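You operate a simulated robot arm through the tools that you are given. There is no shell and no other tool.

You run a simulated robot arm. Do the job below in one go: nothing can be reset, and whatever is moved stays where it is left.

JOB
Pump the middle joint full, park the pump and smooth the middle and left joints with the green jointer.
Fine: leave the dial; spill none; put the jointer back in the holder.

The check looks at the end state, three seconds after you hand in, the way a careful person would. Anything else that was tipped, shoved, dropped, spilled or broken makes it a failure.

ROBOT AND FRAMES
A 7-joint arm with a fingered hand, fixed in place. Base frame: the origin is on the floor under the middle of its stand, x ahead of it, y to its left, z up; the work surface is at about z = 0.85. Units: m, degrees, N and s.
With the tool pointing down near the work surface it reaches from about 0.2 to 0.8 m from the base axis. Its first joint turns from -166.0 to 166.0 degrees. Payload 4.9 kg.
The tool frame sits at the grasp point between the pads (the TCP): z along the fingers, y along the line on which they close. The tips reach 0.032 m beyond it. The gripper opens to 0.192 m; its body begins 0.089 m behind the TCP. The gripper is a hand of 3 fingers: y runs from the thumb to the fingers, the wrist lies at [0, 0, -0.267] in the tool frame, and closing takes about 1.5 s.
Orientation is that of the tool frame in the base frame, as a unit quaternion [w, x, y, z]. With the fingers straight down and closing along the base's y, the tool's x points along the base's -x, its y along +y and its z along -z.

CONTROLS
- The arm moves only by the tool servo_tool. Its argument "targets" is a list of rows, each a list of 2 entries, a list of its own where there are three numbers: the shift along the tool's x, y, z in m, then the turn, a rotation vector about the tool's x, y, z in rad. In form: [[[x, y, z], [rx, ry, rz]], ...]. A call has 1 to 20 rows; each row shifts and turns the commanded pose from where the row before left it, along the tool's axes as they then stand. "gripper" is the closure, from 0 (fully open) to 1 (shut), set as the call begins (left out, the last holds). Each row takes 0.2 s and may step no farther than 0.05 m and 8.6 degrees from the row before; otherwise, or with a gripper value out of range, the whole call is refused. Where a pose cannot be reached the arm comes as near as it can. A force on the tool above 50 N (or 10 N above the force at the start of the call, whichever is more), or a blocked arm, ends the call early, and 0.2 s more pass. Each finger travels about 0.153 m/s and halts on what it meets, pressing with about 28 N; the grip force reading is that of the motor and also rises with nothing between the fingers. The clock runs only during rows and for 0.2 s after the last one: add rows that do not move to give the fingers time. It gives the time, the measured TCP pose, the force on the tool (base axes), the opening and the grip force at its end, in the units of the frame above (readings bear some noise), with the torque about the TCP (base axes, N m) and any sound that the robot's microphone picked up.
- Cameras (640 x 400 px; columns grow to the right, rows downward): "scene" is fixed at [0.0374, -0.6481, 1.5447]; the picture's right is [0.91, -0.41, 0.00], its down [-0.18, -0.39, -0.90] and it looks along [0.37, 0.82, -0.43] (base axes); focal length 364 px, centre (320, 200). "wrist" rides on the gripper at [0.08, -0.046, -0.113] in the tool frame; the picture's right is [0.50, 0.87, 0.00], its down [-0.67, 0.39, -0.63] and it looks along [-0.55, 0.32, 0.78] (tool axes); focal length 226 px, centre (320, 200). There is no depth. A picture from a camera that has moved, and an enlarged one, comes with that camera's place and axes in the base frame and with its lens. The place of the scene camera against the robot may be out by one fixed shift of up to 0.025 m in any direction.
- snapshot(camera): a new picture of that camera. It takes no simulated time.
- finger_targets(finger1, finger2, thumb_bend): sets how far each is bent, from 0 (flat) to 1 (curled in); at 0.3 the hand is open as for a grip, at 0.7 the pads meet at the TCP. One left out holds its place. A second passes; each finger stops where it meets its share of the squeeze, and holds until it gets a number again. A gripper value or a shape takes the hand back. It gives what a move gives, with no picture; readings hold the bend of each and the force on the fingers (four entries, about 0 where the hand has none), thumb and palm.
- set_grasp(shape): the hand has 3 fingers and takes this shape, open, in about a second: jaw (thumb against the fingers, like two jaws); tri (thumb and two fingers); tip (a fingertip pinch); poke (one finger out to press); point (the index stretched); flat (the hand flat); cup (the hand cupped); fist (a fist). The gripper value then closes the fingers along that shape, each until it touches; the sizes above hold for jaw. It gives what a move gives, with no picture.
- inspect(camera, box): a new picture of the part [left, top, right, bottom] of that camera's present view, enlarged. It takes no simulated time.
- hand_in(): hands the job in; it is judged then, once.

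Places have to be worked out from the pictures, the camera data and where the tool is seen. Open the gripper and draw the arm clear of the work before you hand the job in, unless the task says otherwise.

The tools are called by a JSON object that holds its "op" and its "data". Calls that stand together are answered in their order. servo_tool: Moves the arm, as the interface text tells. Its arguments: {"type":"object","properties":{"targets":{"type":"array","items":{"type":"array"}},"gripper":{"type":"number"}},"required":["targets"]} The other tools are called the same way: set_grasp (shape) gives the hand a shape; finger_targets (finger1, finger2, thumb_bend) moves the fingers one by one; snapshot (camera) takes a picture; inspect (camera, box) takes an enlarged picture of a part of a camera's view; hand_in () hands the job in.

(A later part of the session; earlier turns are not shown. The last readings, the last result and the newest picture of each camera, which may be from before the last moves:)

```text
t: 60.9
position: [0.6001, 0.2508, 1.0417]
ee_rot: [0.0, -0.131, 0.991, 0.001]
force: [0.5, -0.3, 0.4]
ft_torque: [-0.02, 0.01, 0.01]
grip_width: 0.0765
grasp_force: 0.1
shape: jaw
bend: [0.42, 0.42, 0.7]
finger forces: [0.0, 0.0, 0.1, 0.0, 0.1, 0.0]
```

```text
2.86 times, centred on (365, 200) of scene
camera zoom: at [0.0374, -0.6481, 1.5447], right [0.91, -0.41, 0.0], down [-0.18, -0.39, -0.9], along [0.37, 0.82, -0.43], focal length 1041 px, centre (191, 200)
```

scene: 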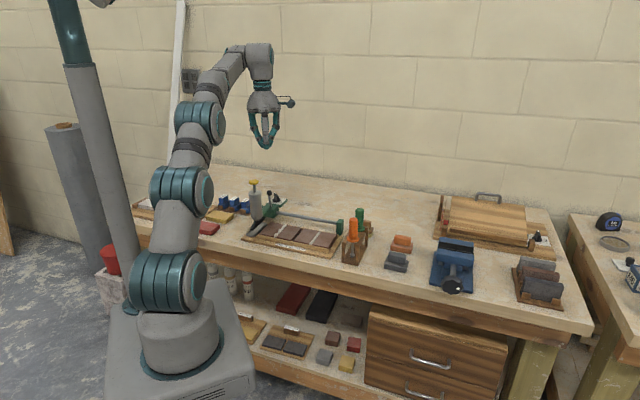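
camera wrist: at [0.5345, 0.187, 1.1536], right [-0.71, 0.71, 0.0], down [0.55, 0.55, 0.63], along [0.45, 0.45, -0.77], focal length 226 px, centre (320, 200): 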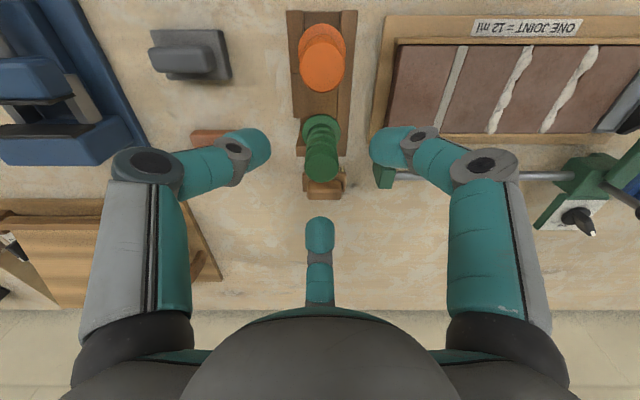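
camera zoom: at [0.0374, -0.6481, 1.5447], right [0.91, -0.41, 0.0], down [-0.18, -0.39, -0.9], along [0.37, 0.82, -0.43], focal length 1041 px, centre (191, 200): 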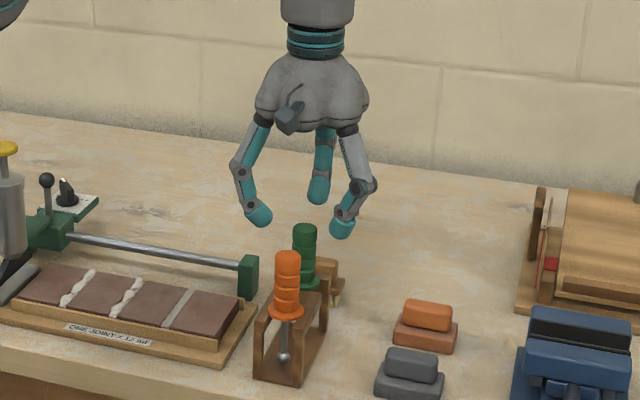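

I zoom to verify centring over the handle top.

{"op": "inspect", "data": {"camera": "wrist", "box": [280, 100, 360, 200]}}

```text
4.00 times, centred on (320, 150) of wrist
camera zoom: at [0.5345, 0.187, 1.1536], right [-0.71, 0.71, 0.0], down [0.55, 0.55, 0.63], along [0.45, 0.45, -0.77], focal length 904 px, centre (320, 400)
```

zoom: 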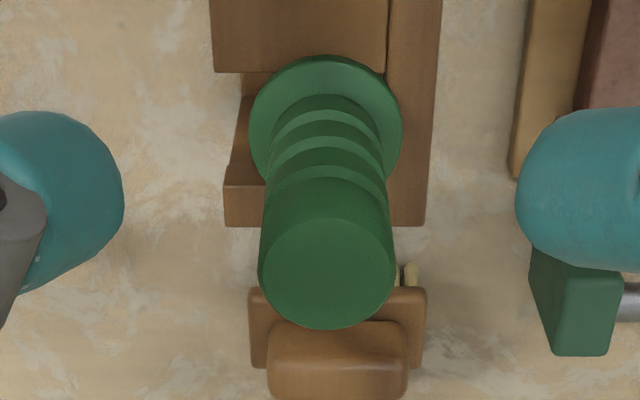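

The handle is within ~2 mm of the axis; I correct that and go down to z ≈ 0.963 so the tips stay just above the flange.

{"op": "servo_tool", "data": {"targets": [[[-0.0012, 0.0019, 0], [0, 0, 0]], [[0, 0, 0.03], [0, 0, 0]], [[0, 0, 0.025], [0, 0, 0]], [[0, 0, 0.0237], [0, 0, 0]], [[0, 0, 0], [0, 0, 0]]]}}

{"op": "snapshot", "data": {"camera": "wrist"}}

{"op": "inspect", "data": {"camera": "scene", "box": [330, 170, 390, 270]}}

```text
t: 62.1
position: [0.6023, 0.255, 0.9636]
ee_rot: [0.001, -0.132, 0.991, 0.0]
force: [0.0, -0.3, 0.3]
ft_torque: [0.02, -0.01, -0.02]
grip_width: 0.0767
grasp_force: 0.0
shape: jaw
bend: [0.42, 0.42, 0.7]
finger forces: [0.0, 0.0, 0.0, 0.0, 0.1, 0.0]
```

```text
taken
camera wrist: at [0.5357, 0.1907, 1.0746], right [-0.71, 0.71, 0.0], down [0.55, 0.55, 0.63], along [0.45, 0.45, -0.77], focal length 226 px, centre (320, 200)
```

wrist: 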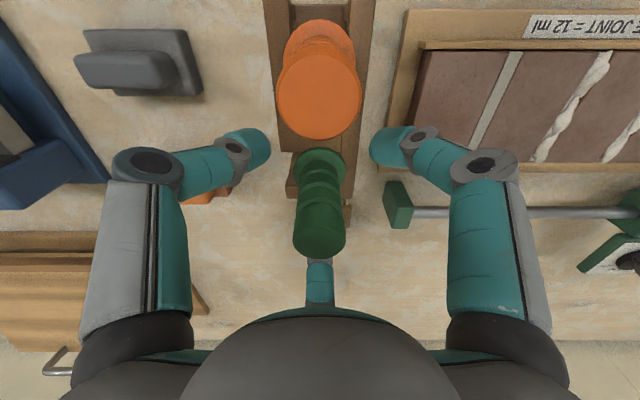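

```text
4.00 times, centred on (360, 220) of scene
camera zoom: at [0.0374, -0.6481, 1.5447], right [0.91, -0.41, 0.0], down [-0.18, -0.39, -0.9], along [0.37, 0.82, -0.43], focal length 1458 px, centre (160, 120)
```

zoom: 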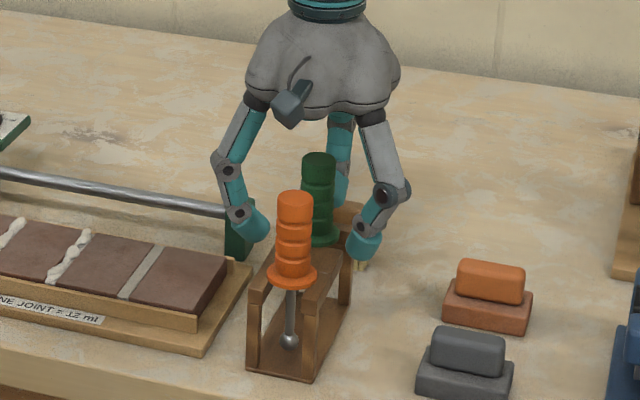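

The fingers straddle the green handle with clearance all around. I close on it.

{"op": "servo_tool", "data": {"targets": [[[0, 0, 0], [0, 0, 0]], [[0, 0, 0], [0, 0, 0]], [[0, 0, 0], [0, 0, 0]], [[0, 0, 0], [0, 0, 0]], [[0, 0, 0], [0, 0, 0]], [[0, 0, 0], [0, 0, 0]]], "gripper": 1.0}}

{"op": "snapshot", "data": {"camera": "wrist"}}

{"op": "inspect", "data": {"camera": "scene", "box": [330, 170, 390, 270]}}

```text
t: 63.5
position: [0.6009, 0.2554, 0.9632]
ee_rot: [0.002, -0.131, 0.991, 0.001]
force: [0.0, 0.7, 11.5]
ft_torque: [0.24, 0.06, 0.02]
grip_width: 0.0278
grasp_force: 28.0
shape: jaw
bend: [0.76, 0.76, 0.69]
finger forces: [26.6, 26.4, 0.0, 0.0, 28.4, 0.0]
```

```text
taken
camera wrist: at [0.5357, 0.1907, 1.0756], right [-0.71, 0.71, 0.0], down [0.55, 0.55, 0.63], along [0.45, 0.45, -0.77], focal length 226 px, centre (320, 200)
```

wrist: 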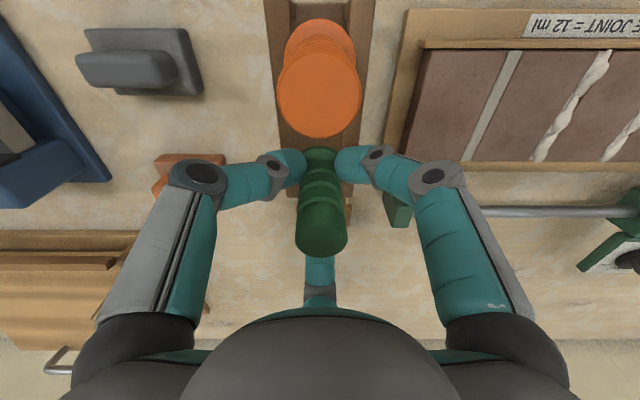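

```text
4.00 times, centred on (360, 220) of scene
camera zoom: at [0.0374, -0.6481, 1.5447], right [0.91, -0.41, 0.0], down [-0.18, -0.39, -0.9], along [0.37, 0.82, -0.43], focal length 1458 px, centre (160, 120)
```

zoom: 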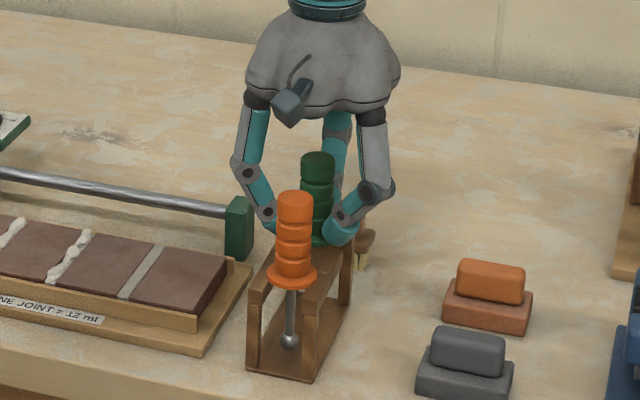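

Gripped at 27.8 mm (TCP 0.6009, 0.2554, 0.9632 — noted for the return). I lift it straight up 10 cm.

{"op": "servo_tool", "data": {"targets": [[[0, 0, -0.01], [0, 0, 0]], [[0, 0, -0.015], [0, 0, 0]], [[0, 0, -0.025], [0, 0, 0]], [[0, 0, -0.025], [0, 0, 0]], [[0, 0, -0.025], [0, 0, 0]], [[0, 0, 0], [0, 0, 0]]]}}

{"op": "snapshot", "data": {"camera": "wrist"}}

{"op": "inspect", "data": {"camera": "scene", "box": [320, 140, 390, 270]}}

```text
t: 64.9
position: [0.601, 0.2554, 1.064]
ee_rot: [0.001, -0.132, 0.991, 0.001]
force: [-0.3, -0.2, -1.0]
ft_torque: [-0.01, 0.01, -0.02]
grip_width: 0.0271
grasp_force: 28.0
shape: jaw
bend: [0.76, 0.75, 0.69]
finger forces: [21.7, 22.3, 0.0, 0.0, 28.8, 0.1]
```

```text
taken
camera wrist: at [0.5353, 0.1892, 1.1761], right [-0.71, 0.71, 0.0], down [0.55, 0.55, 0.63], along [0.45, 0.45, -0.77], focal length 226 px, centre (320, 200)
```

wrist: 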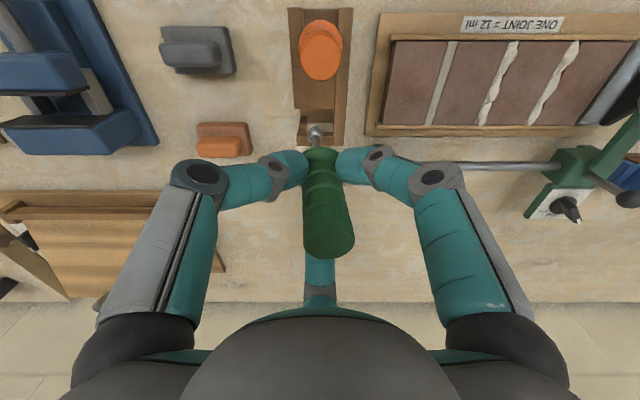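

```text
3.08 times, centred on (355, 205) of scene
camera zoom: at [0.0374, -0.6481, 1.5447], right [0.91, -0.41, 0.0], down [-0.18, -0.39, -0.9], along [0.37, 0.82, -0.43], focal length 1122 px, centre (212, 185)
```

zoom: 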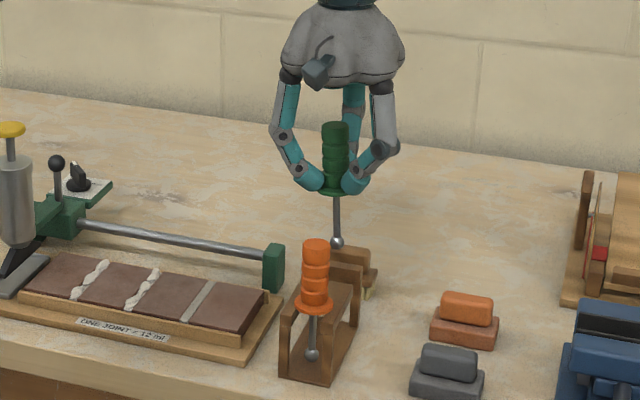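

The jointer came out cleanly. I zoom to see how it sits in the grip (tilt, and the ball's position relative to the TCP).

{"op": "inspect", "data": {"camera": "wrist", "box": [270, 100, 370, 270]}}

{"op": "inspect", "data": {"camera": "scene", "box": [335, 165, 385, 230]}}

```text
2.35 times, centred on (320, 185) of wrist
camera zoom: at [0.5353, 0.1892, 1.1761], right [-0.71, 0.71, 0.0], down [0.55, 0.55, 0.63], along [0.45, 0.45, -0.77], focal length 532 px, centre (320, 235)
```

zoom: 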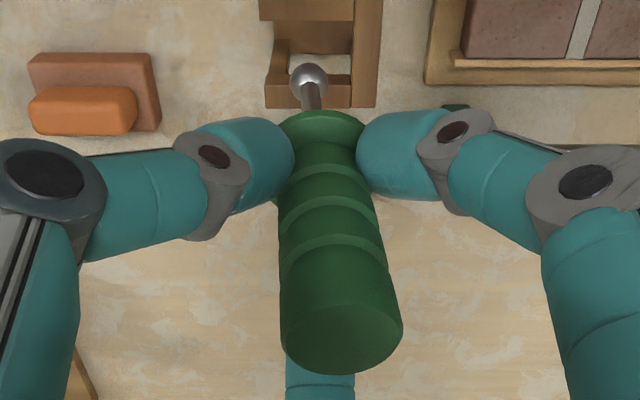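

```text
6.15 times, centred on (360, 198) of scene
camera zoom: at [0.0374, -0.6481, 1.5447], right [0.91, -0.41, 0.0], down [-0.18, -0.39, -0.9], along [0.37, 0.82, -0.43], focal length 2243 px, centre (74, 215)
```

zoom: 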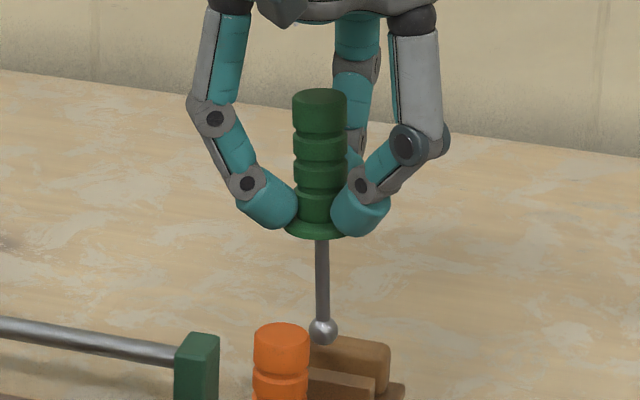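

The tool sits tilted about 4.5° in the grip (about the tool's x axis). Above the rack I yaw +30° (so the gap between two fingers faces the parked pump), tilt to make the rod vertical, and carry it over the front of the middle joint, still high.

{"op": "servo_tool", "data": {"targets": [[[0, 0, 0], [0, 0, -0.1309]], [[0, 0, 0], [0, 0, -0.1309]], [[0, 0, 0], [0, 0, -0.1309]], [[0, 0, 0], [0, 0, -0.1309]], [[0, 0, 0], [-0.08, 0, 0]], [[0.0136, 0.04167, 0.00334], [0, 0, 0]], [[0.0136, 0.04167, 0.00334], [0, 0, 0]], [[0.0136, 0.04167, 0.00334], [0, 0, 0]], [[0.0136, 0.04167, 0.00334], [0, 0, 0]], [[0.0136, 0.04167, 0.00334], [0, 0, 0]], [[0, 0, 0], [0, 0, 0]]]}}

{"op": "snapshot", "data": {"camera": "wrist"}}

{"op": "inspect", "data": {"camera": "scene", "box": [260, 140, 360, 260]}}

```text
t: 67.3
position: [0.4047, 0.3561, 1.0637]
ee_rot: [-0.014, -0.384, 0.923, 0.037]
force: [-0.3, 1.2, -0.2]
ft_torque: [0.0, 0.03, -0.02]
grip_width: 0.0271
grasp_force: 28.2
shape: jaw
bend: [0.75, 0.75, 0.69]
finger forces: [21.8, 22.4, 0.0, 0.1, 27.3, 0.1]
```

```text
taken
camera wrist: at [0.3866, 0.2612, 1.1709], right [-0.96, 0.26, 0.07], down [0.24, 0.71, 0.66], along [0.12, 0.65, -0.75], focal length 226 px, centre (320, 200)
```

wrist: 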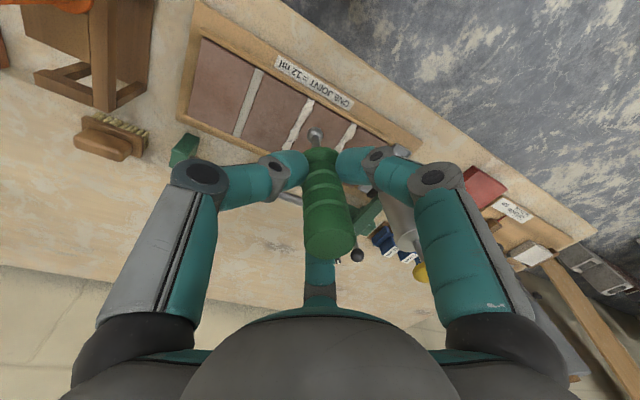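

```text
3.33 times, centred on (310, 200) of scene
camera zoom: at [0.0374, -0.6481, 1.5447], right [0.91, -0.41, 0.0], down [-0.18, -0.39, -0.9], along [0.37, 0.82, -0.43], focal length 1215 px, centre (353, 200)
```

zoom: 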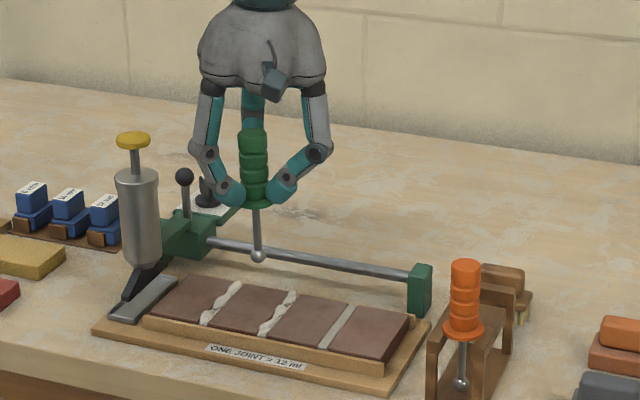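

The jointer hangs vertical over the front of the middle joint. I zoom to locate the ball exactly.

{"op": "inspect", "data": {"camera": "wrist", "box": [280, 100, 360, 170]}}

{"op": "inspect", "data": {"camera": "scene", "box": [270, 200, 330, 250]}}

```text
5.71 times, centred on (320, 135) of wrist
camera zoom: at [0.3866, 0.2612, 1.1709], right [-0.96, 0.26, 0.07], down [0.24, 0.71, 0.66], along [0.12, 0.65, -0.75], focal length 1292 px, centre (320, 571)
```

zoom: 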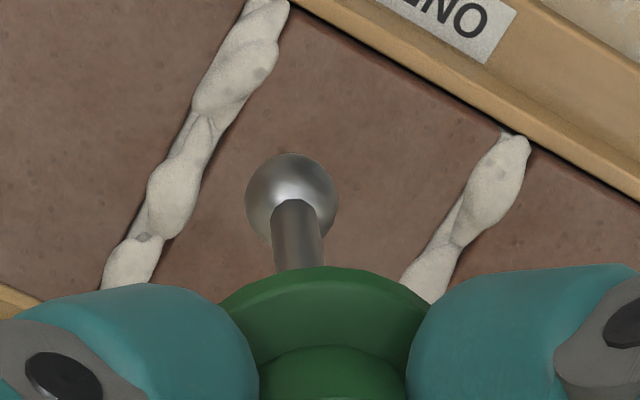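

```text
8.00 times, centred on (300, 225) of scene
camera zoom: at [0.0374, -0.6481, 1.5447], right [0.91, -0.41, 0.0], down [-0.18, -0.39, -0.9], along [0.37, 0.82, -0.43], focal length 2916 px, centre (480, 0)
```

zoom: 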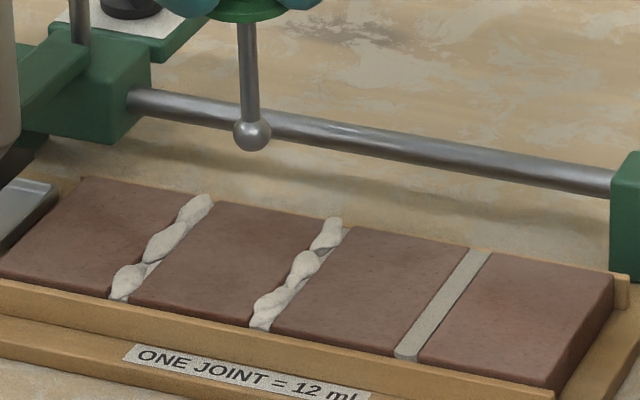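

The ball (≈15 mm) is at about (0.402, 0.357, 0.966), i.e. 98 mm below the TCP and 1 mm left of the joint's line. I shift by that and lower to just above the bead near the front end.

{"op": "servo_tool", "data": {"targets": [[[0.00125, -0.00335, 0.0342], [0, 0, 0]], [[0.00125, -0.00335, 0.0342], [0, 0, 0]], [[0, 0, 0], [0, 0, 0]]]}}

{"op": "inspect", "data": {"camera": "wrist", "box": [280, 90, 360, 170]}}

{"op": "inspect", "data": {"camera": "scene", "box": [270, 200, 330, 250]}}

```text
t: 68.1
position: [0.4066, 0.3536, 0.9955]
ee_rot: [-0.015, -0.383, 0.923, 0.038]
force: [0.0, -0.2, -1.2]
ft_torque: [0.01, -0.01, 0.02]
grip_width: 0.0269
grasp_force: 28.2
shape: jaw
bend: [0.75, 0.75, 0.69]
finger forces: [21.8, 22.3, 0.1, 0.0, 27.2, 0.0]
```

```text
5.00 times, centred on (320, 130) of wrist
camera zoom: at [0.3874, 0.2576, 1.1037], right [-0.96, 0.26, 0.07], down [0.24, 0.71, 0.66], along [0.12, 0.65, -0.75], focal length 1130 px, centre (320, 550)
```

zoom: 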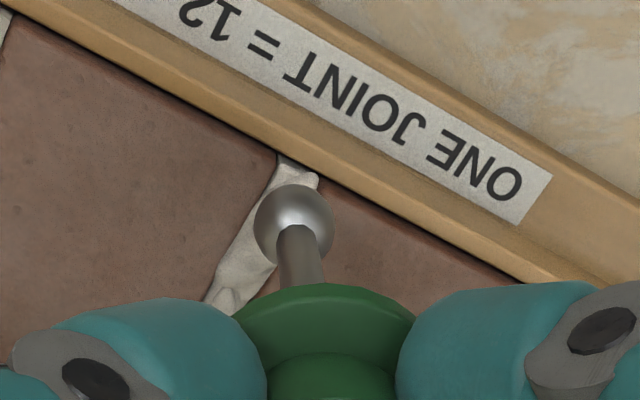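

```text
8.00 times, centred on (300, 225) of scene
camera zoom: at [0.0374, -0.6481, 1.5447], right [0.91, -0.41, 0.0], down [-0.18, -0.39, -0.9], along [0.37, 0.82, -0.43], focal length 2916 px, centre (480, 0)
```

zoom: 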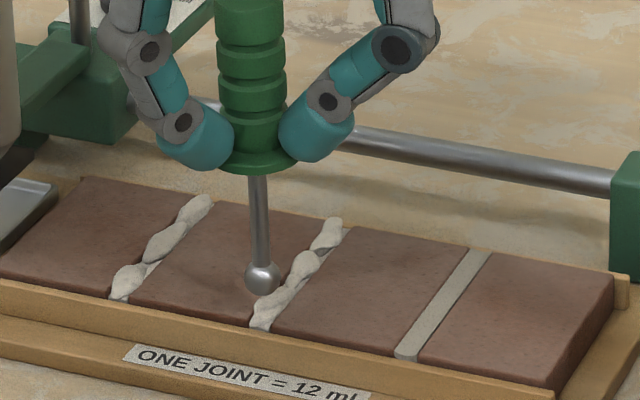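

Ball and joint line agree within half a millimetre. I lower in small steps until light contact with the brick edges.

{"op": "servo_tool", "data": {"targets": [[[0, -0.00032, 0.004], [0, 0, 0]], [[0, -0.00032, 0.004], [0, 0, 0]], [[0, -0.00016, 0.002], [0, 0, 0]], [[0, -8e-05, 0.001], [0, 0, 0]], [[0, 0, 0], [0, 0, 0]]]}}

{"op": "inspect", "data": {"camera": "scene", "box": [280, 220, 320, 250]}}

```text
t: 69.3
position: [0.4043, 0.3527, 0.9842]
ee_rot: [-0.015, -0.384, 0.923, 0.038]
force: [-0.4, 0.2, -1.4]
ft_torque: [-0.02, -0.02, -0.01]
grip_width: 0.0271
grasp_force: 27.7
shape: jaw
bend: [0.75, 0.75, 0.69]
finger forces: [21.8, 22.3, 0.0, 0.0, 27.3, 0.1]
```

```text
13.33 times, centred on (300, 235) of scene
camera zoom: at [0.0374, -0.6481, 1.5447], right [0.91, -0.41, 0.0], down [-0.18, -0.39, -0.9], along [0.37, 0.82, -0.43], focal length 4860 px, centre (587, -267)
```

zoom: 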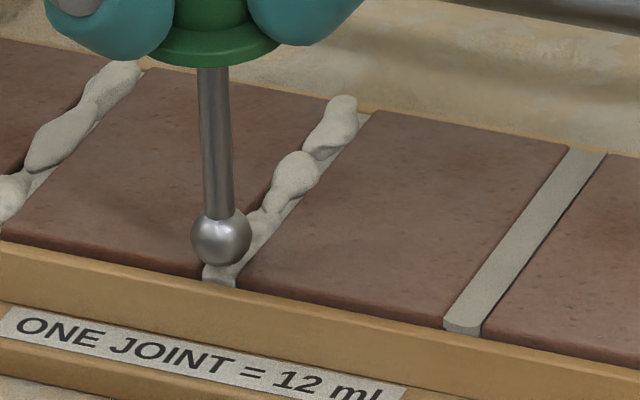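

No contact yet, the ball looks ~3–4 mm above. I continue in 1 mm steps.

{"op": "servo_tool", "data": {"targets": [[[0, -8e-05, 0.001], [0, 0, 0]], [[0, -8e-05, 0.001], [0, 0, 0]], [[0, -8e-05, 0.001], [0, 0, 0]], [[0, 0, 0], [0, 0, 0]]]}}

{"op": "inspect", "data": {"camera": "scene", "box": [280, 220, 320, 250]}}

```text
t: 70.3
position: [0.4038, 0.3527, 0.9814]
ee_rot: [-0.015, -0.383, 0.923, 0.037]
force: [-0.7, 0.7, 1.1]
ft_torque: [0.04, 0.06, 0.0]
grip_width: 0.0268
grasp_force: 28.5
shape: jaw
bend: [0.76, 0.75, 0.69]
finger forces: [22.5, 22.8, 0.1, 0.0, 26.5, 0.0]
```

```text
13.33 times, centred on (300, 235) of scene
camera zoom: at [0.0374, -0.6481, 1.5447], right [0.91, -0.41, 0.0], down [-0.18, -0.39, -0.9], along [0.37, 0.82, -0.43], focal length 4860 px, centre (587, -267)
```

zoom: 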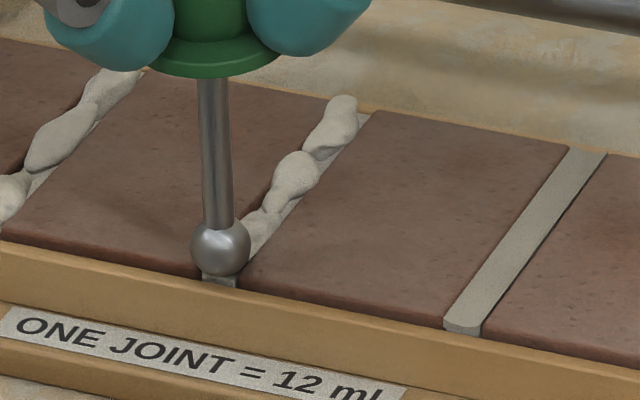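

Light contact (about 2.5 N) right at the front end. I back off 3 mm to the very edge, then draw the ball along the whole middle joint toward the rear.

{"op": "servo_tool", "data": {"targets": [[[0.003, 0, 0.0004], [0, 0, 0]], [[-0.005, 0, 0], [0, 0, 0]], [[-0.005, 0, 0], [0, 0, 0]], [[-0.005, 0, 0], [0, 0, 0]], [[-0.005, 0, 0], [0, 0, 0]], [[-0.005, 0, 0], [0, 0, 0]], [[-0.005, 0, 0], [0, 0, 0]], [[0, 0, 0], [0, 0, 0]]]}}

{"op": "inspect", "data": {"camera": "scene", "box": [270, 210, 330, 250]}}

```text
t: 72.1
position: [0.4214, 0.3708, 0.9799]
ee_rot: [-0.015, -0.382, 0.923, 0.037]
force: [-1.7, 1.1, 0.9]
ft_torque: [0.0, 0.11, 0.0]
grip_width: 0.0272
grasp_force: 28.0
shape: jaw
bend: [0.76, 0.75, 0.69]
finger forces: [22.6, 22.5, 0.0, 0.0, 26.5, 0.0]
```

```text
10.00 times, centred on (300, 230) of scene
camera zoom: at [0.0374, -0.6481, 1.5447], right [0.91, -0.41, 0.0], down [-0.18, -0.39, -0.9], along [0.37, 0.82, -0.43], focal length 3645 px, centre (520, -100)
```

zoom: 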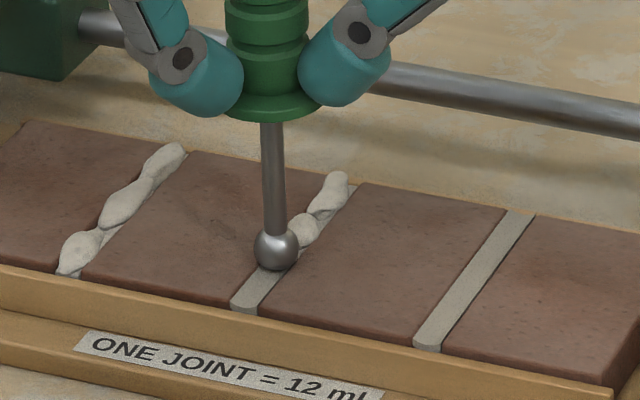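

The mortar behind the ball is now flush and smooth. I continue to the rear end.

{"op": "servo_tool", "data": {"targets": [[[-0.005, 0, 0], [0, 0, 0]], [[-0.005, 0, 0], [0, 0, 0]], [[-0.005, 0, 0], [0, 0, 0]], [[-0.005, 0, 0], [0, 0, 0]], [[-0.005, 0, 0], [0, 0, 0]], [[-0.005, 0, 0], [0, 0, 0]], [[-0.005, 0, 0], [0, 0, 0]], [[-0.005, 0, 0], [0, 0, 0]], [[-0.005, 0, 0], [0, 0, 0]], [[-0.005, 0, 0], [0, 0, 0]], [[-0.005, 0, 0], [0, 0, 0]], [[-0.005, 0, 0], [0, 0, 0]], [[0, 0, 0], [0, 0, 0]]]}}

{"op": "inspect", "data": {"camera": "scene", "box": [270, 210, 330, 250]}}

{"op": "snapshot", "data": {"camera": "wrist"}}

```text
t: 74.9
position: [0.4646, 0.4144, 0.9806]
ee_rot: [-0.015, -0.383, 0.923, 0.037]
force: [-3.0, 0.3, 1.0]
ft_torque: [0.06, 0.17, 0.0]
grip_width: 0.0269
grasp_force: 28.3
shape: jaw
bend: [0.76, 0.75, 0.69]
finger forces: [22.6, 23.2, 0.0, 0.1, 25.2, 0.0]
```

```text
10.00 times, centred on (300, 230) of scene
camera zoom: at [0.0374, -0.6481, 1.5447], right [0.91, -0.41, 0.0], down [-0.18, -0.39, -0.9], along [0.37, 0.82, -0.43], focal length 3645 px, centre (520, -100)
```

zoom: 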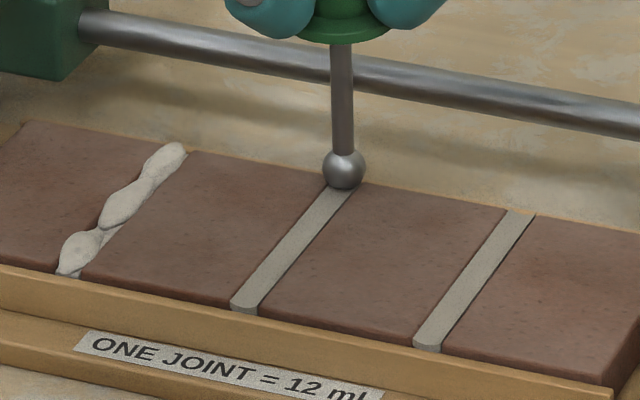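

```text
taken
camera wrist: at [0.4474, 0.3192, 1.0888], right [-0.96, 0.26, 0.07], down [0.24, 0.71, 0.66], along [0.12, 0.65, -0.75], focal length 226 px, centre (320, 200)
```

wrist: 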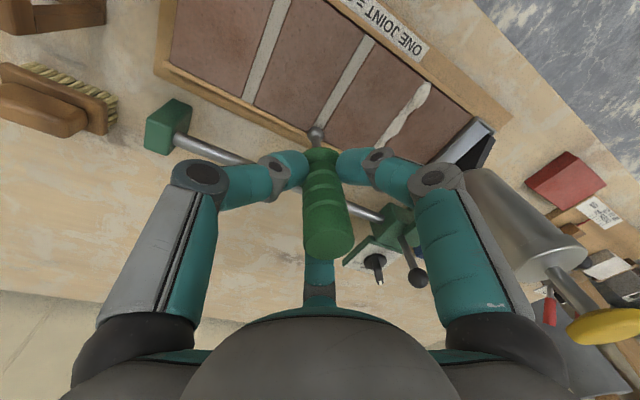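

The ball is almost at the rear end. I run 4 mm more to finish the edge, then raise 3 cm and inspect the middle joint.

{"op": "servo_tool", "data": {"targets": [[[-0.004, 0, 0], [0, 0, 0]], [[0, 0, 0], [0, 0, 0]], [[0, 0.0008, -0.01], [0, 0, 0]], [[0, 0.0016, -0.02], [0, 0, 0]], [[0, 0, 0], [0, 0, 0]]]}}

{"op": "inspect", "data": {"camera": "scene", "box": [270, 210, 330, 250]}}

{"op": "inspect", "data": {"camera": "wrist", "box": [260, 0, 480, 160]}}

```text
t: 76.1
position: [0.468, 0.4167, 1.0096]
ee_rot: [-0.015, -0.383, 0.923, 0.037]
force: [0.6, -0.1, -0.3]
ft_torque: [0.01, -0.01, 0.0]
grip_width: 0.0269
grasp_force: 28.0
shape: jaw
bend: [0.75, 0.75, 0.69]
finger forces: [21.6, 22.9, 0.0, 0.1, 27.6, 0.0]
```

```text
10.00 times, centred on (300, 230) of scene
camera zoom: at [0.0374, -0.6481, 1.5447], right [0.91, -0.41, 0.0], down [-0.18, -0.39, -0.9], along [0.37, 0.82, -0.43], focal length 3645 px, centre (520, -100)
```

zoom: 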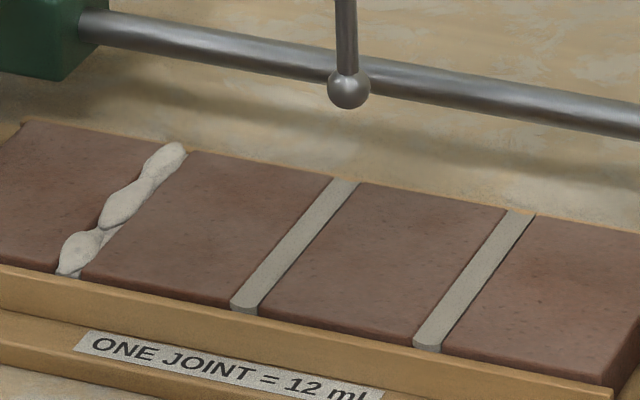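

```text
2.50 times, centred on (370, 80) of wrist
camera zoom: at [0.4507, 0.3222, 1.1192], right [-0.96, 0.26, 0.07], down [0.24, 0.71, 0.66], along [0.12, 0.65, -0.75], focal length 565 px, centre (195, 500)
```

zoom: 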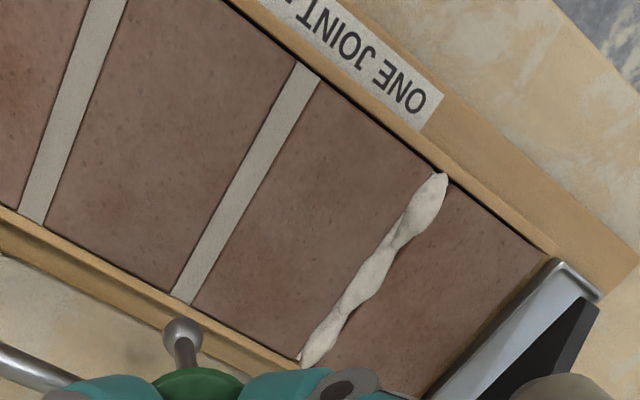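

The middle joint is flush end to end. Now I shift 66 mm left at this height to the rear end of the left joint, staying clear of the pump.

{"op": "servo_tool", "data": {"targets": [[[0, 0.0219, 0.00176], [0, 0, 0]], [[0, 0.0219, 0.00176], [0, 0, 0]], [[0, 0.0219, 0.00176], [0, 0, 0]], [[0, 0, 0], [0, 0, 0]]]}}

{"op": "inspect", "data": {"camera": "wrist", "box": [260, 60, 400, 170]}}

{"op": "inspect", "data": {"camera": "scene", "box": [240, 150, 330, 250]}}

```text
t: 77.1
position: [0.4205, 0.465, 1.0096]
ee_rot: [-0.014, -0.384, 0.923, 0.037]
force: [0.3, -0.5, -0.6]
ft_torque: [-0.01, 0.01, 0.01]
grip_width: 0.0268
grasp_force: 27.6
shape: jaw
bend: [0.75, 0.75, 0.69]
finger forces: [21.6, 22.8, 0.0, 0.0, 27.7, 0.1]
```

```text
3.64 times, centred on (330, 115) of wrist
camera zoom: at [0.4039, 0.3693, 1.1185], right [-0.96, 0.26, 0.07], down [0.24, 0.71, 0.66], along [0.12, 0.65, -0.75], focal length 822 px, centre (284, 509)
```

zoom: 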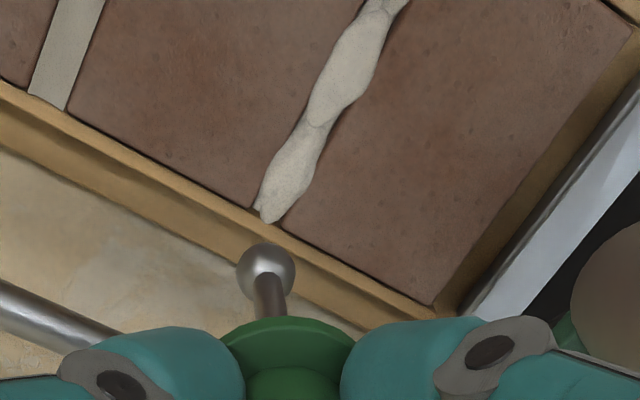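

```text
4.00 times, centred on (285, 200) of scene
camera zoom: at [0.0374, -0.6481, 1.5447], right [0.91, -0.41, 0.0], down [-0.18, -0.39, -0.9], along [0.37, 0.82, -0.43], focal length 1458 px, centre (460, 200)
```

zoom: 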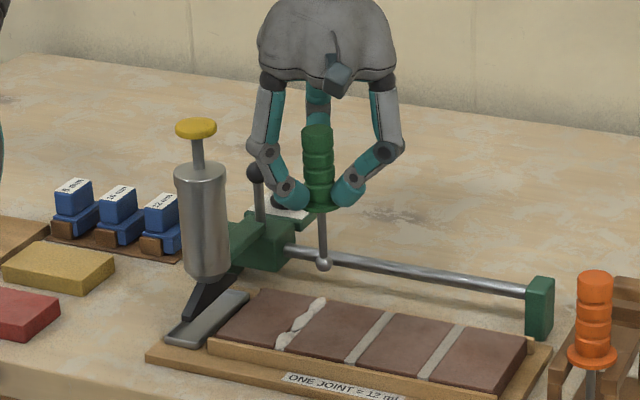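

The ball is just behind the rear end and perhaps 1 mm right of the left joint's line. I shift it 1 mm left, 3 mm forward, and come down 14 mm for a finer check.

{"op": "servo_tool", "data": {"targets": [[[0.003, -0.0001, 0.007], [0, 0, 0]], [[0, 0, 0.00704], [0, 0, 0]], [[0, 0, 0], [0, 0, 0]]]}}

{"op": "inspect", "data": {"camera": "wrist", "box": [280, 90, 360, 170]}}

{"op": "inspect", "data": {"camera": "scene", "box": [280, 205, 330, 245]}}

```text
t: 77.9
position: [0.4182, 0.4622, 0.9966]
ee_rot: [-0.014, -0.383, 0.923, 0.037]
force: [-0.4, 0.6, -1.5]
ft_torque: [-0.05, 0.0, -0.01]
grip_width: 0.0269
grasp_force: 27.4
shape: jaw
bend: [0.75, 0.75, 0.69]
finger forces: [21.6, 22.8, 0.0, 0.0, 27.8, 0.0]
```

```text
5.00 times, centred on (320, 130) of wrist
camera zoom: at [0.4006, 0.3678, 1.1046], right [-0.96, 0.26, 0.07], down [0.24, 0.71, 0.66], along [0.12, 0.65, -0.75], focal length 1130 px, centre (320, 550)
```

zoom: 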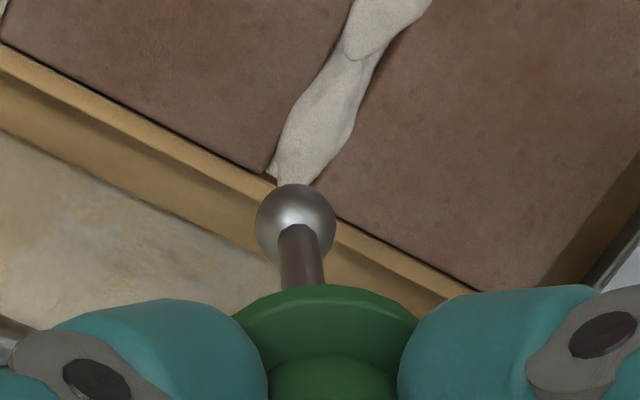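

```text
10.00 times, centred on (305, 225) of scene
camera zoom: at [0.0374, -0.6481, 1.5447], right [0.91, -0.41, 0.0], down [-0.18, -0.39, -0.9], along [0.37, 0.82, -0.43], focal length 3645 px, centre (470, -50)
```

zoom: 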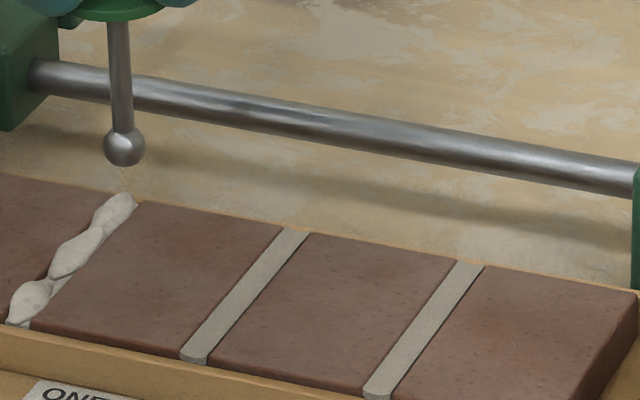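

The ball is still about 1.2 mm right of the joint's line. I correct, and lower to light contact at the rear end.

{"op": "servo_tool", "data": {"targets": [[[-0.001, 0.0009, 0.0041], [0, 0, 0]], [[0, -0.00032, 0.004], [0, 0, 0]], [[0, -0.00024, 0.003], [0, 0, 0]], [[0, -8e-05, 0.001], [0, 0, 0]], [[0, 0, 0], [0, 0, 0]]]}}

{"op": "inspect", "data": {"camera": "scene", "box": [280, 205, 330, 245]}}

{"op": "inspect", "data": {"camera": "wrist", "box": [280, 90, 360, 170]}}

```text
t: 79.1
position: [0.4185, 0.464, 0.9841]
ee_rot: [-0.015, -0.384, 0.922, 0.037]
force: [-0.3, 0.2, -0.7]
ft_torque: [0.0, 0.05, -0.05]
grip_width: 0.0268
grasp_force: 28.0
shape: jaw
bend: [0.75, 0.75, 0.69]
finger forces: [21.6, 22.8, 0.0, 0.0, 27.7, 0.1]
```

```text
10.00 times, centred on (305, 225) of scene
camera zoom: at [0.0374, -0.6481, 1.5447], right [0.91, -0.41, 0.0], down [-0.18, -0.39, -0.9], along [0.37, 0.82, -0.43], focal length 3645 px, centre (470, -50)
```

zoom: 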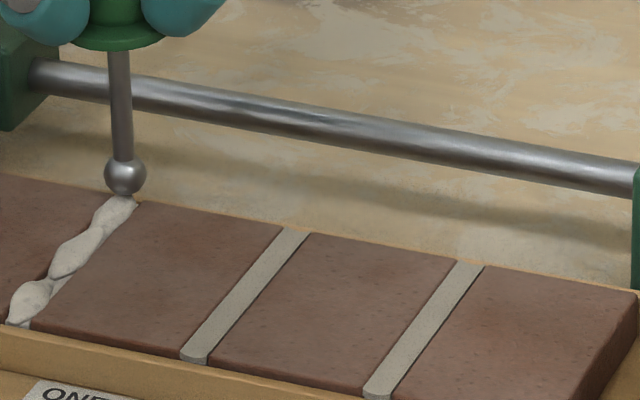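

```text
5.00 times, centred on (320, 130) of wrist
camera zoom: at [0.4007, 0.3691, 1.0924], right [-0.96, 0.26, 0.07], down [0.24, 0.71, 0.66], along [0.12, 0.65, -0.75], focal length 1130 px, centre (320, 550)
```

zoom: 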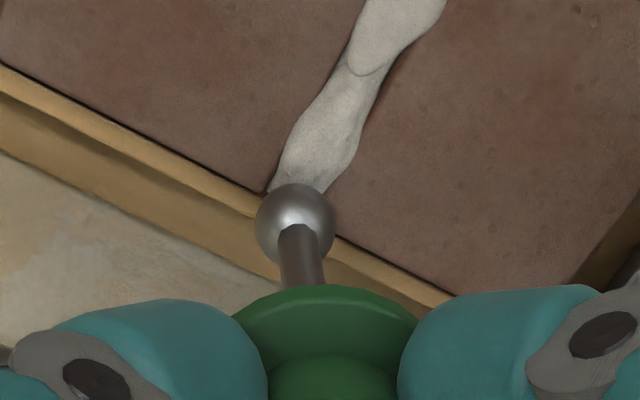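

Aligned. I take the last 3 mm down to light contact.

{"op": "servo_tool", "data": {"targets": [[[0.0015, -8e-05, 0.001], [0, 0, 0]], [[0, -8e-05, 0.001], [0, 0, 0]], [[0, -8e-05, 0.001], [0, 0, 0]], [[0, 0, 0], [0, 0, 0]]]}}

{"op": "inspect", "data": {"camera": "scene", "box": [280, 205, 330, 245]}}

```text
t: 80.1
position: [0.4179, 0.4627, 0.9805]
ee_rot: [-0.015, -0.384, 0.922, 0.036]
force: [0.5, -0.5, -1.4]
ft_torque: [0.02, -0.02, -0.04]
grip_width: 0.0269
grasp_force: 27.7
shape: jaw
bend: [0.75, 0.75, 0.69]
finger forces: [21.6, 22.8, 0.1, 0.0, 27.7, 0.0]
```

```text
10.00 times, centred on (305, 225) of scene
camera zoom: at [0.0374, -0.6481, 1.5447], right [0.91, -0.41, 0.0], down [-0.18, -0.39, -0.9], along [0.37, 0.82, -0.43], focal length 3645 px, centre (470, -50)
```

zoom: 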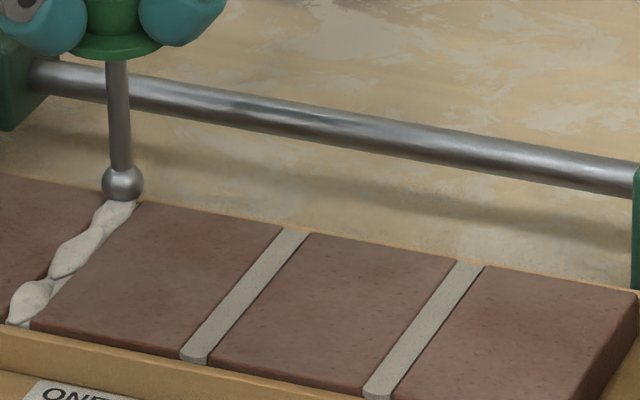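

Still no touch, so I lower 1 mm more and feel for contact.

{"op": "servo_tool", "data": {"targets": [[[0, -4e-05, 0.0005], [0, 0, 0]], [[0, -4e-05, 0.0005], [0, 0, 0]], [[0, 0, 0], [0, 0, 0]]]}}

```text
t: 80.9
position: [0.4176, 0.4616, 0.9806]
ee_rot: [-0.014, -0.383, 0.923, 0.037]
force: [-0.2, -0.1, 3.6]
ft_torque: [-0.12, -0.01, -0.04]
grip_width: 0.0268
grasp_force: 28.0
shape: jaw
bend: [0.76, 0.75, 0.69]
finger forces: [22.4, 23.0, 0.0, 0.0, 31.1, 0.1]
```

Contact at about 4–5 N. I first edge 2 mm to the rear, then draw the ball forward along the left joint, stopping midway to check.

{"op": "servo_tool", "data": {"targets": [[[-0.002, 0, 0], [0, 0, 0]], [[0.004, 0, 0], [0, 0, 0]], [[0.005, 0, 0], [0, 0, 0]], [[0.005, 0, 0], [0, 0, 0]], [[0.005, 0, 0], [0, 0, 0]], [[0.005, 0, 0], [0, 0, 0]], [[0.005, 0, 0], [0, 0, 0]], [[0, 0, 0], [0, 0, 0]]]}}

{"op": "inspect", "data": {"camera": "scene", "box": [270, 205, 330, 245]}}

```text
t: 82.7
position: [0.398, 0.4438, 0.9803]
ee_rot: [-0.014, -0.384, 0.922, 0.037]
force: [2.8, 1.0, 7.7]
ft_torque: [0.11, -0.28, -0.01]
grip_width: 0.0265
grasp_force: 28.0
shape: jaw
bend: [0.75, 0.75, 0.69]
finger forces: [20.9, 25.2, 0.0, 0.0, 32.5, 0.0]
```

```text
10.00 times, centred on (300, 225) of scene
camera zoom: at [0.0374, -0.6481, 1.5447], right [0.91, -0.41, 0.0], down [-0.18, -0.39, -0.9], along [0.37, 0.82, -0.43], focal length 3645 px, centre (520, -50)
```

zoom: 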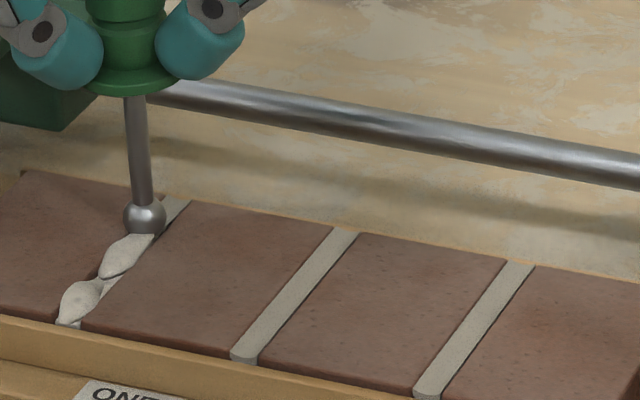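

It smooths well; vertical force has grown to ~8 N, so I ease up 0.4 mm and go on toward the front end.

{"op": "servo_tool", "data": {"targets": [[[0.005, 0, -0.0004], [0, 0, 0]], [[0.005, 0, 0], [0, 0, 0]], [[0.005, 0, 0], [0, 0, 0]], [[0.005, 0, 0], [0, 0, 0]], [[0.005, 0, 0], [0, 0, 0]], [[0.005, 0, 0], [0, 0, 0]], [[0, 0, 0], [0, 0, 0]]]}}

{"op": "inspect", "data": {"camera": "scene", "box": [260, 205, 330, 250]}}

```text
t: 84.3
position: [0.3772, 0.4222, 0.9801]
ee_rot: [-0.014, -0.383, 0.923, 0.038]
force: [0.4, 3.7, 8.3]
ft_torque: [0.51, -0.21, 0.03]
grip_width: 0.0266
grasp_force: 28.2
shape: jaw
bend: [0.75, 0.75, 0.69]
finger forces: [21.6, 32.5, 0.1, 0.1, 26.2, 0.1]
```

```text
8.89 times, centred on (295, 228) of scene
camera zoom: at [0.0374, -0.6481, 1.5447], right [0.91, -0.41, 0.0], down [-0.18, -0.39, -0.9], along [0.37, 0.82, -0.43], focal length 3240 px, centre (542, -44)
```

zoom: 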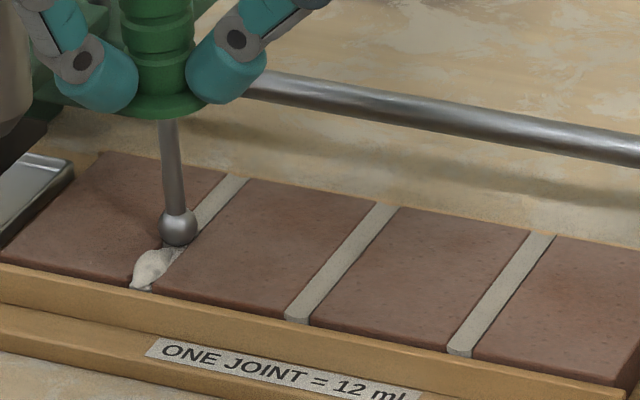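

Ball seems about 1 mm left of centre with ~8 N load; I trim 1 mm right, ease slightly up and finish the run to the front end.

{"op": "servo_tool", "data": {"targets": [[[0.004, -0.0005, -0.0004], [0, 0, 0]], [[0.005, -0.0005, -0.0002], [0, 0, 0]], [[0.005, 0, 0], [0, 0, 0]], [[0.005, 0, 0], [0, 0, 0]], [[0.005, 0, 0], [0, 0, 0]], [[0.004, 0, 0], [0, 0, 0]], [[0, 0, 0], [0, 0, 0]]]}}

{"op": "inspect", "data": {"camera": "scene", "box": [260, 205, 330, 250]}}

{"op": "inspect", "data": {"camera": "wrist", "box": [260, 70, 380, 170]}}

```text
t: 85.9
position: [0.3578, 0.4018, 0.981]
ee_rot: [-0.014, -0.383, 0.923, 0.036]
force: [0.4, 3.3, 2.5]
ft_torque: [0.33, 0.06, 0.04]
grip_width: 0.0268
grasp_force: 28.2
shape: jaw
bend: [0.75, 0.75, 0.69]
finger forces: [22.3, 29.4, 0.0, 0.0, 22.2, 0.0]
```

```text
8.89 times, centred on (295, 228) of scene
camera zoom: at [0.0374, -0.6481, 1.5447], right [0.91, -0.41, 0.0], down [-0.18, -0.39, -0.9], along [0.37, 0.82, -0.43], focal length 3240 px, centre (542, -44)
```

zoom: 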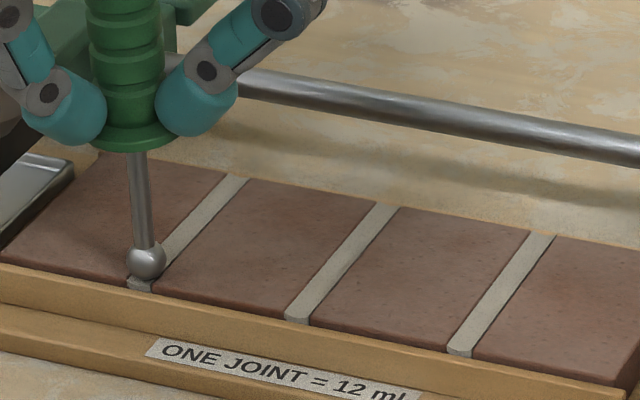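

```text
4.00 times, centred on (320, 120) of wrist
camera zoom: at [0.3406, 0.3068, 1.0897], right [-0.96, 0.26, 0.07], down [0.24, 0.71, 0.66], along [0.12, 0.65, -0.75], focal length 904 px, centre (320, 520)
```

zoom: 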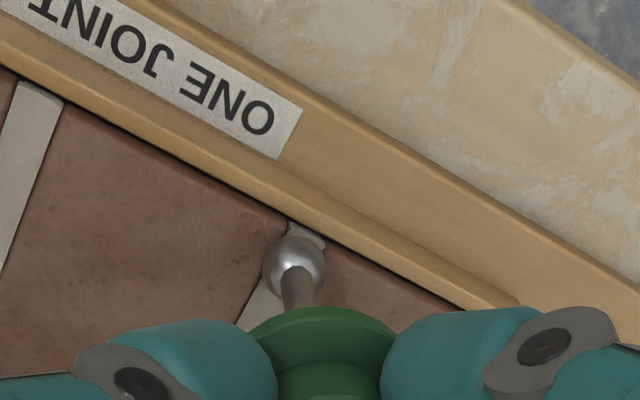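

A few mm remain at the front edge; I finish those 5 mm, then lift 3 cm straight up and inspect both joints.

{"op": "servo_tool", "data": {"targets": [[[0.0025, 0, 0], [0, 0, 0]], [[0.0025, 0, 0], [0, 0, 0]], [[0, 0, 0], [0, 0, 0]], [[0, 0.0008, -0.01], [0, 0, 0]], [[0, 0.0024, -0.03], [0, 0, 0]], [[0, 0.0032, -0.04], [0, 0, 0]], [[0, 0, 0], [0, 0, 0]]]}}

{"op": "inspect", "data": {"camera": "scene", "box": [255, 205, 335, 255]}}

{"op": "snapshot", "data": {"camera": "wrist"}}

{"op": "inspect", "data": {"camera": "wrist", "box": [160, 40, 440, 190]}}

```text
t: 87.5
position: [0.3541, 0.3981, 1.0623]
ee_rot: [-0.014, -0.383, 0.923, 0.038]
force: [0.4, -0.6, -1.3]
ft_torque: [0.02, 0.0, 0.01]
grip_width: 0.0268
grasp_force: 28.0
shape: jaw
bend: [0.75, 0.75, 0.69]
finger forces: [21.6, 24.5, 0.1, 0.1, 26.3, 0.1]
```

```text
8.00 times, centred on (295, 230) of scene
camera zoom: at [0.0374, -0.6481, 1.5447], right [0.91, -0.41, 0.0], down [-0.18, -0.39, -0.9], along [0.37, 0.82, -0.43], focal length 2916 px, centre (520, -40)
```

zoom: 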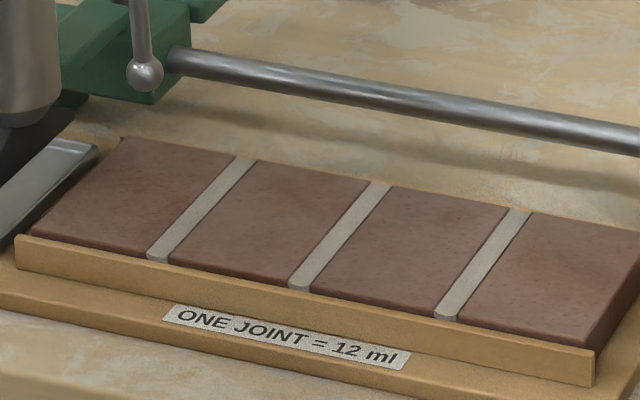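

```text
taken
camera wrist: at [0.3353, 0.3034, 1.1707], right [-0.96, 0.26, 0.07], down [0.24, 0.71, 0.66], along [0.12, 0.65, -0.75], focal length 226 px, centre (320, 200)
```

wrist: 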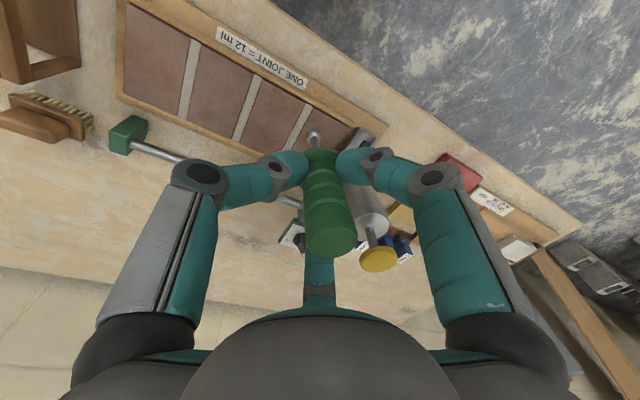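

```text
2.29 times, centred on (300, 115) of wrist
camera zoom: at [0.3353, 0.3034, 1.1707], right [-0.96, 0.26, 0.07], down [0.24, 0.71, 0.66], along [0.12, 0.65, -0.75], focal length 517 px, centre (366, 394)
```

zoom: 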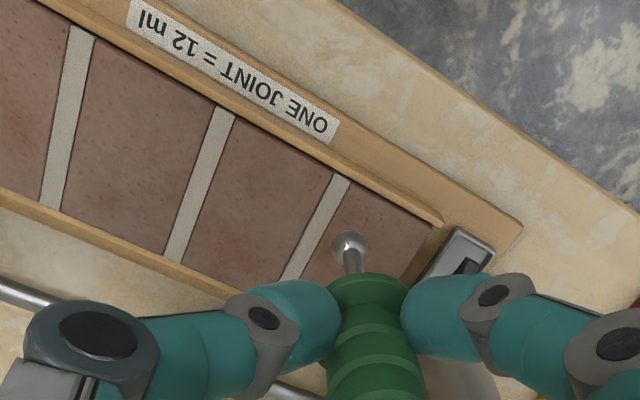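

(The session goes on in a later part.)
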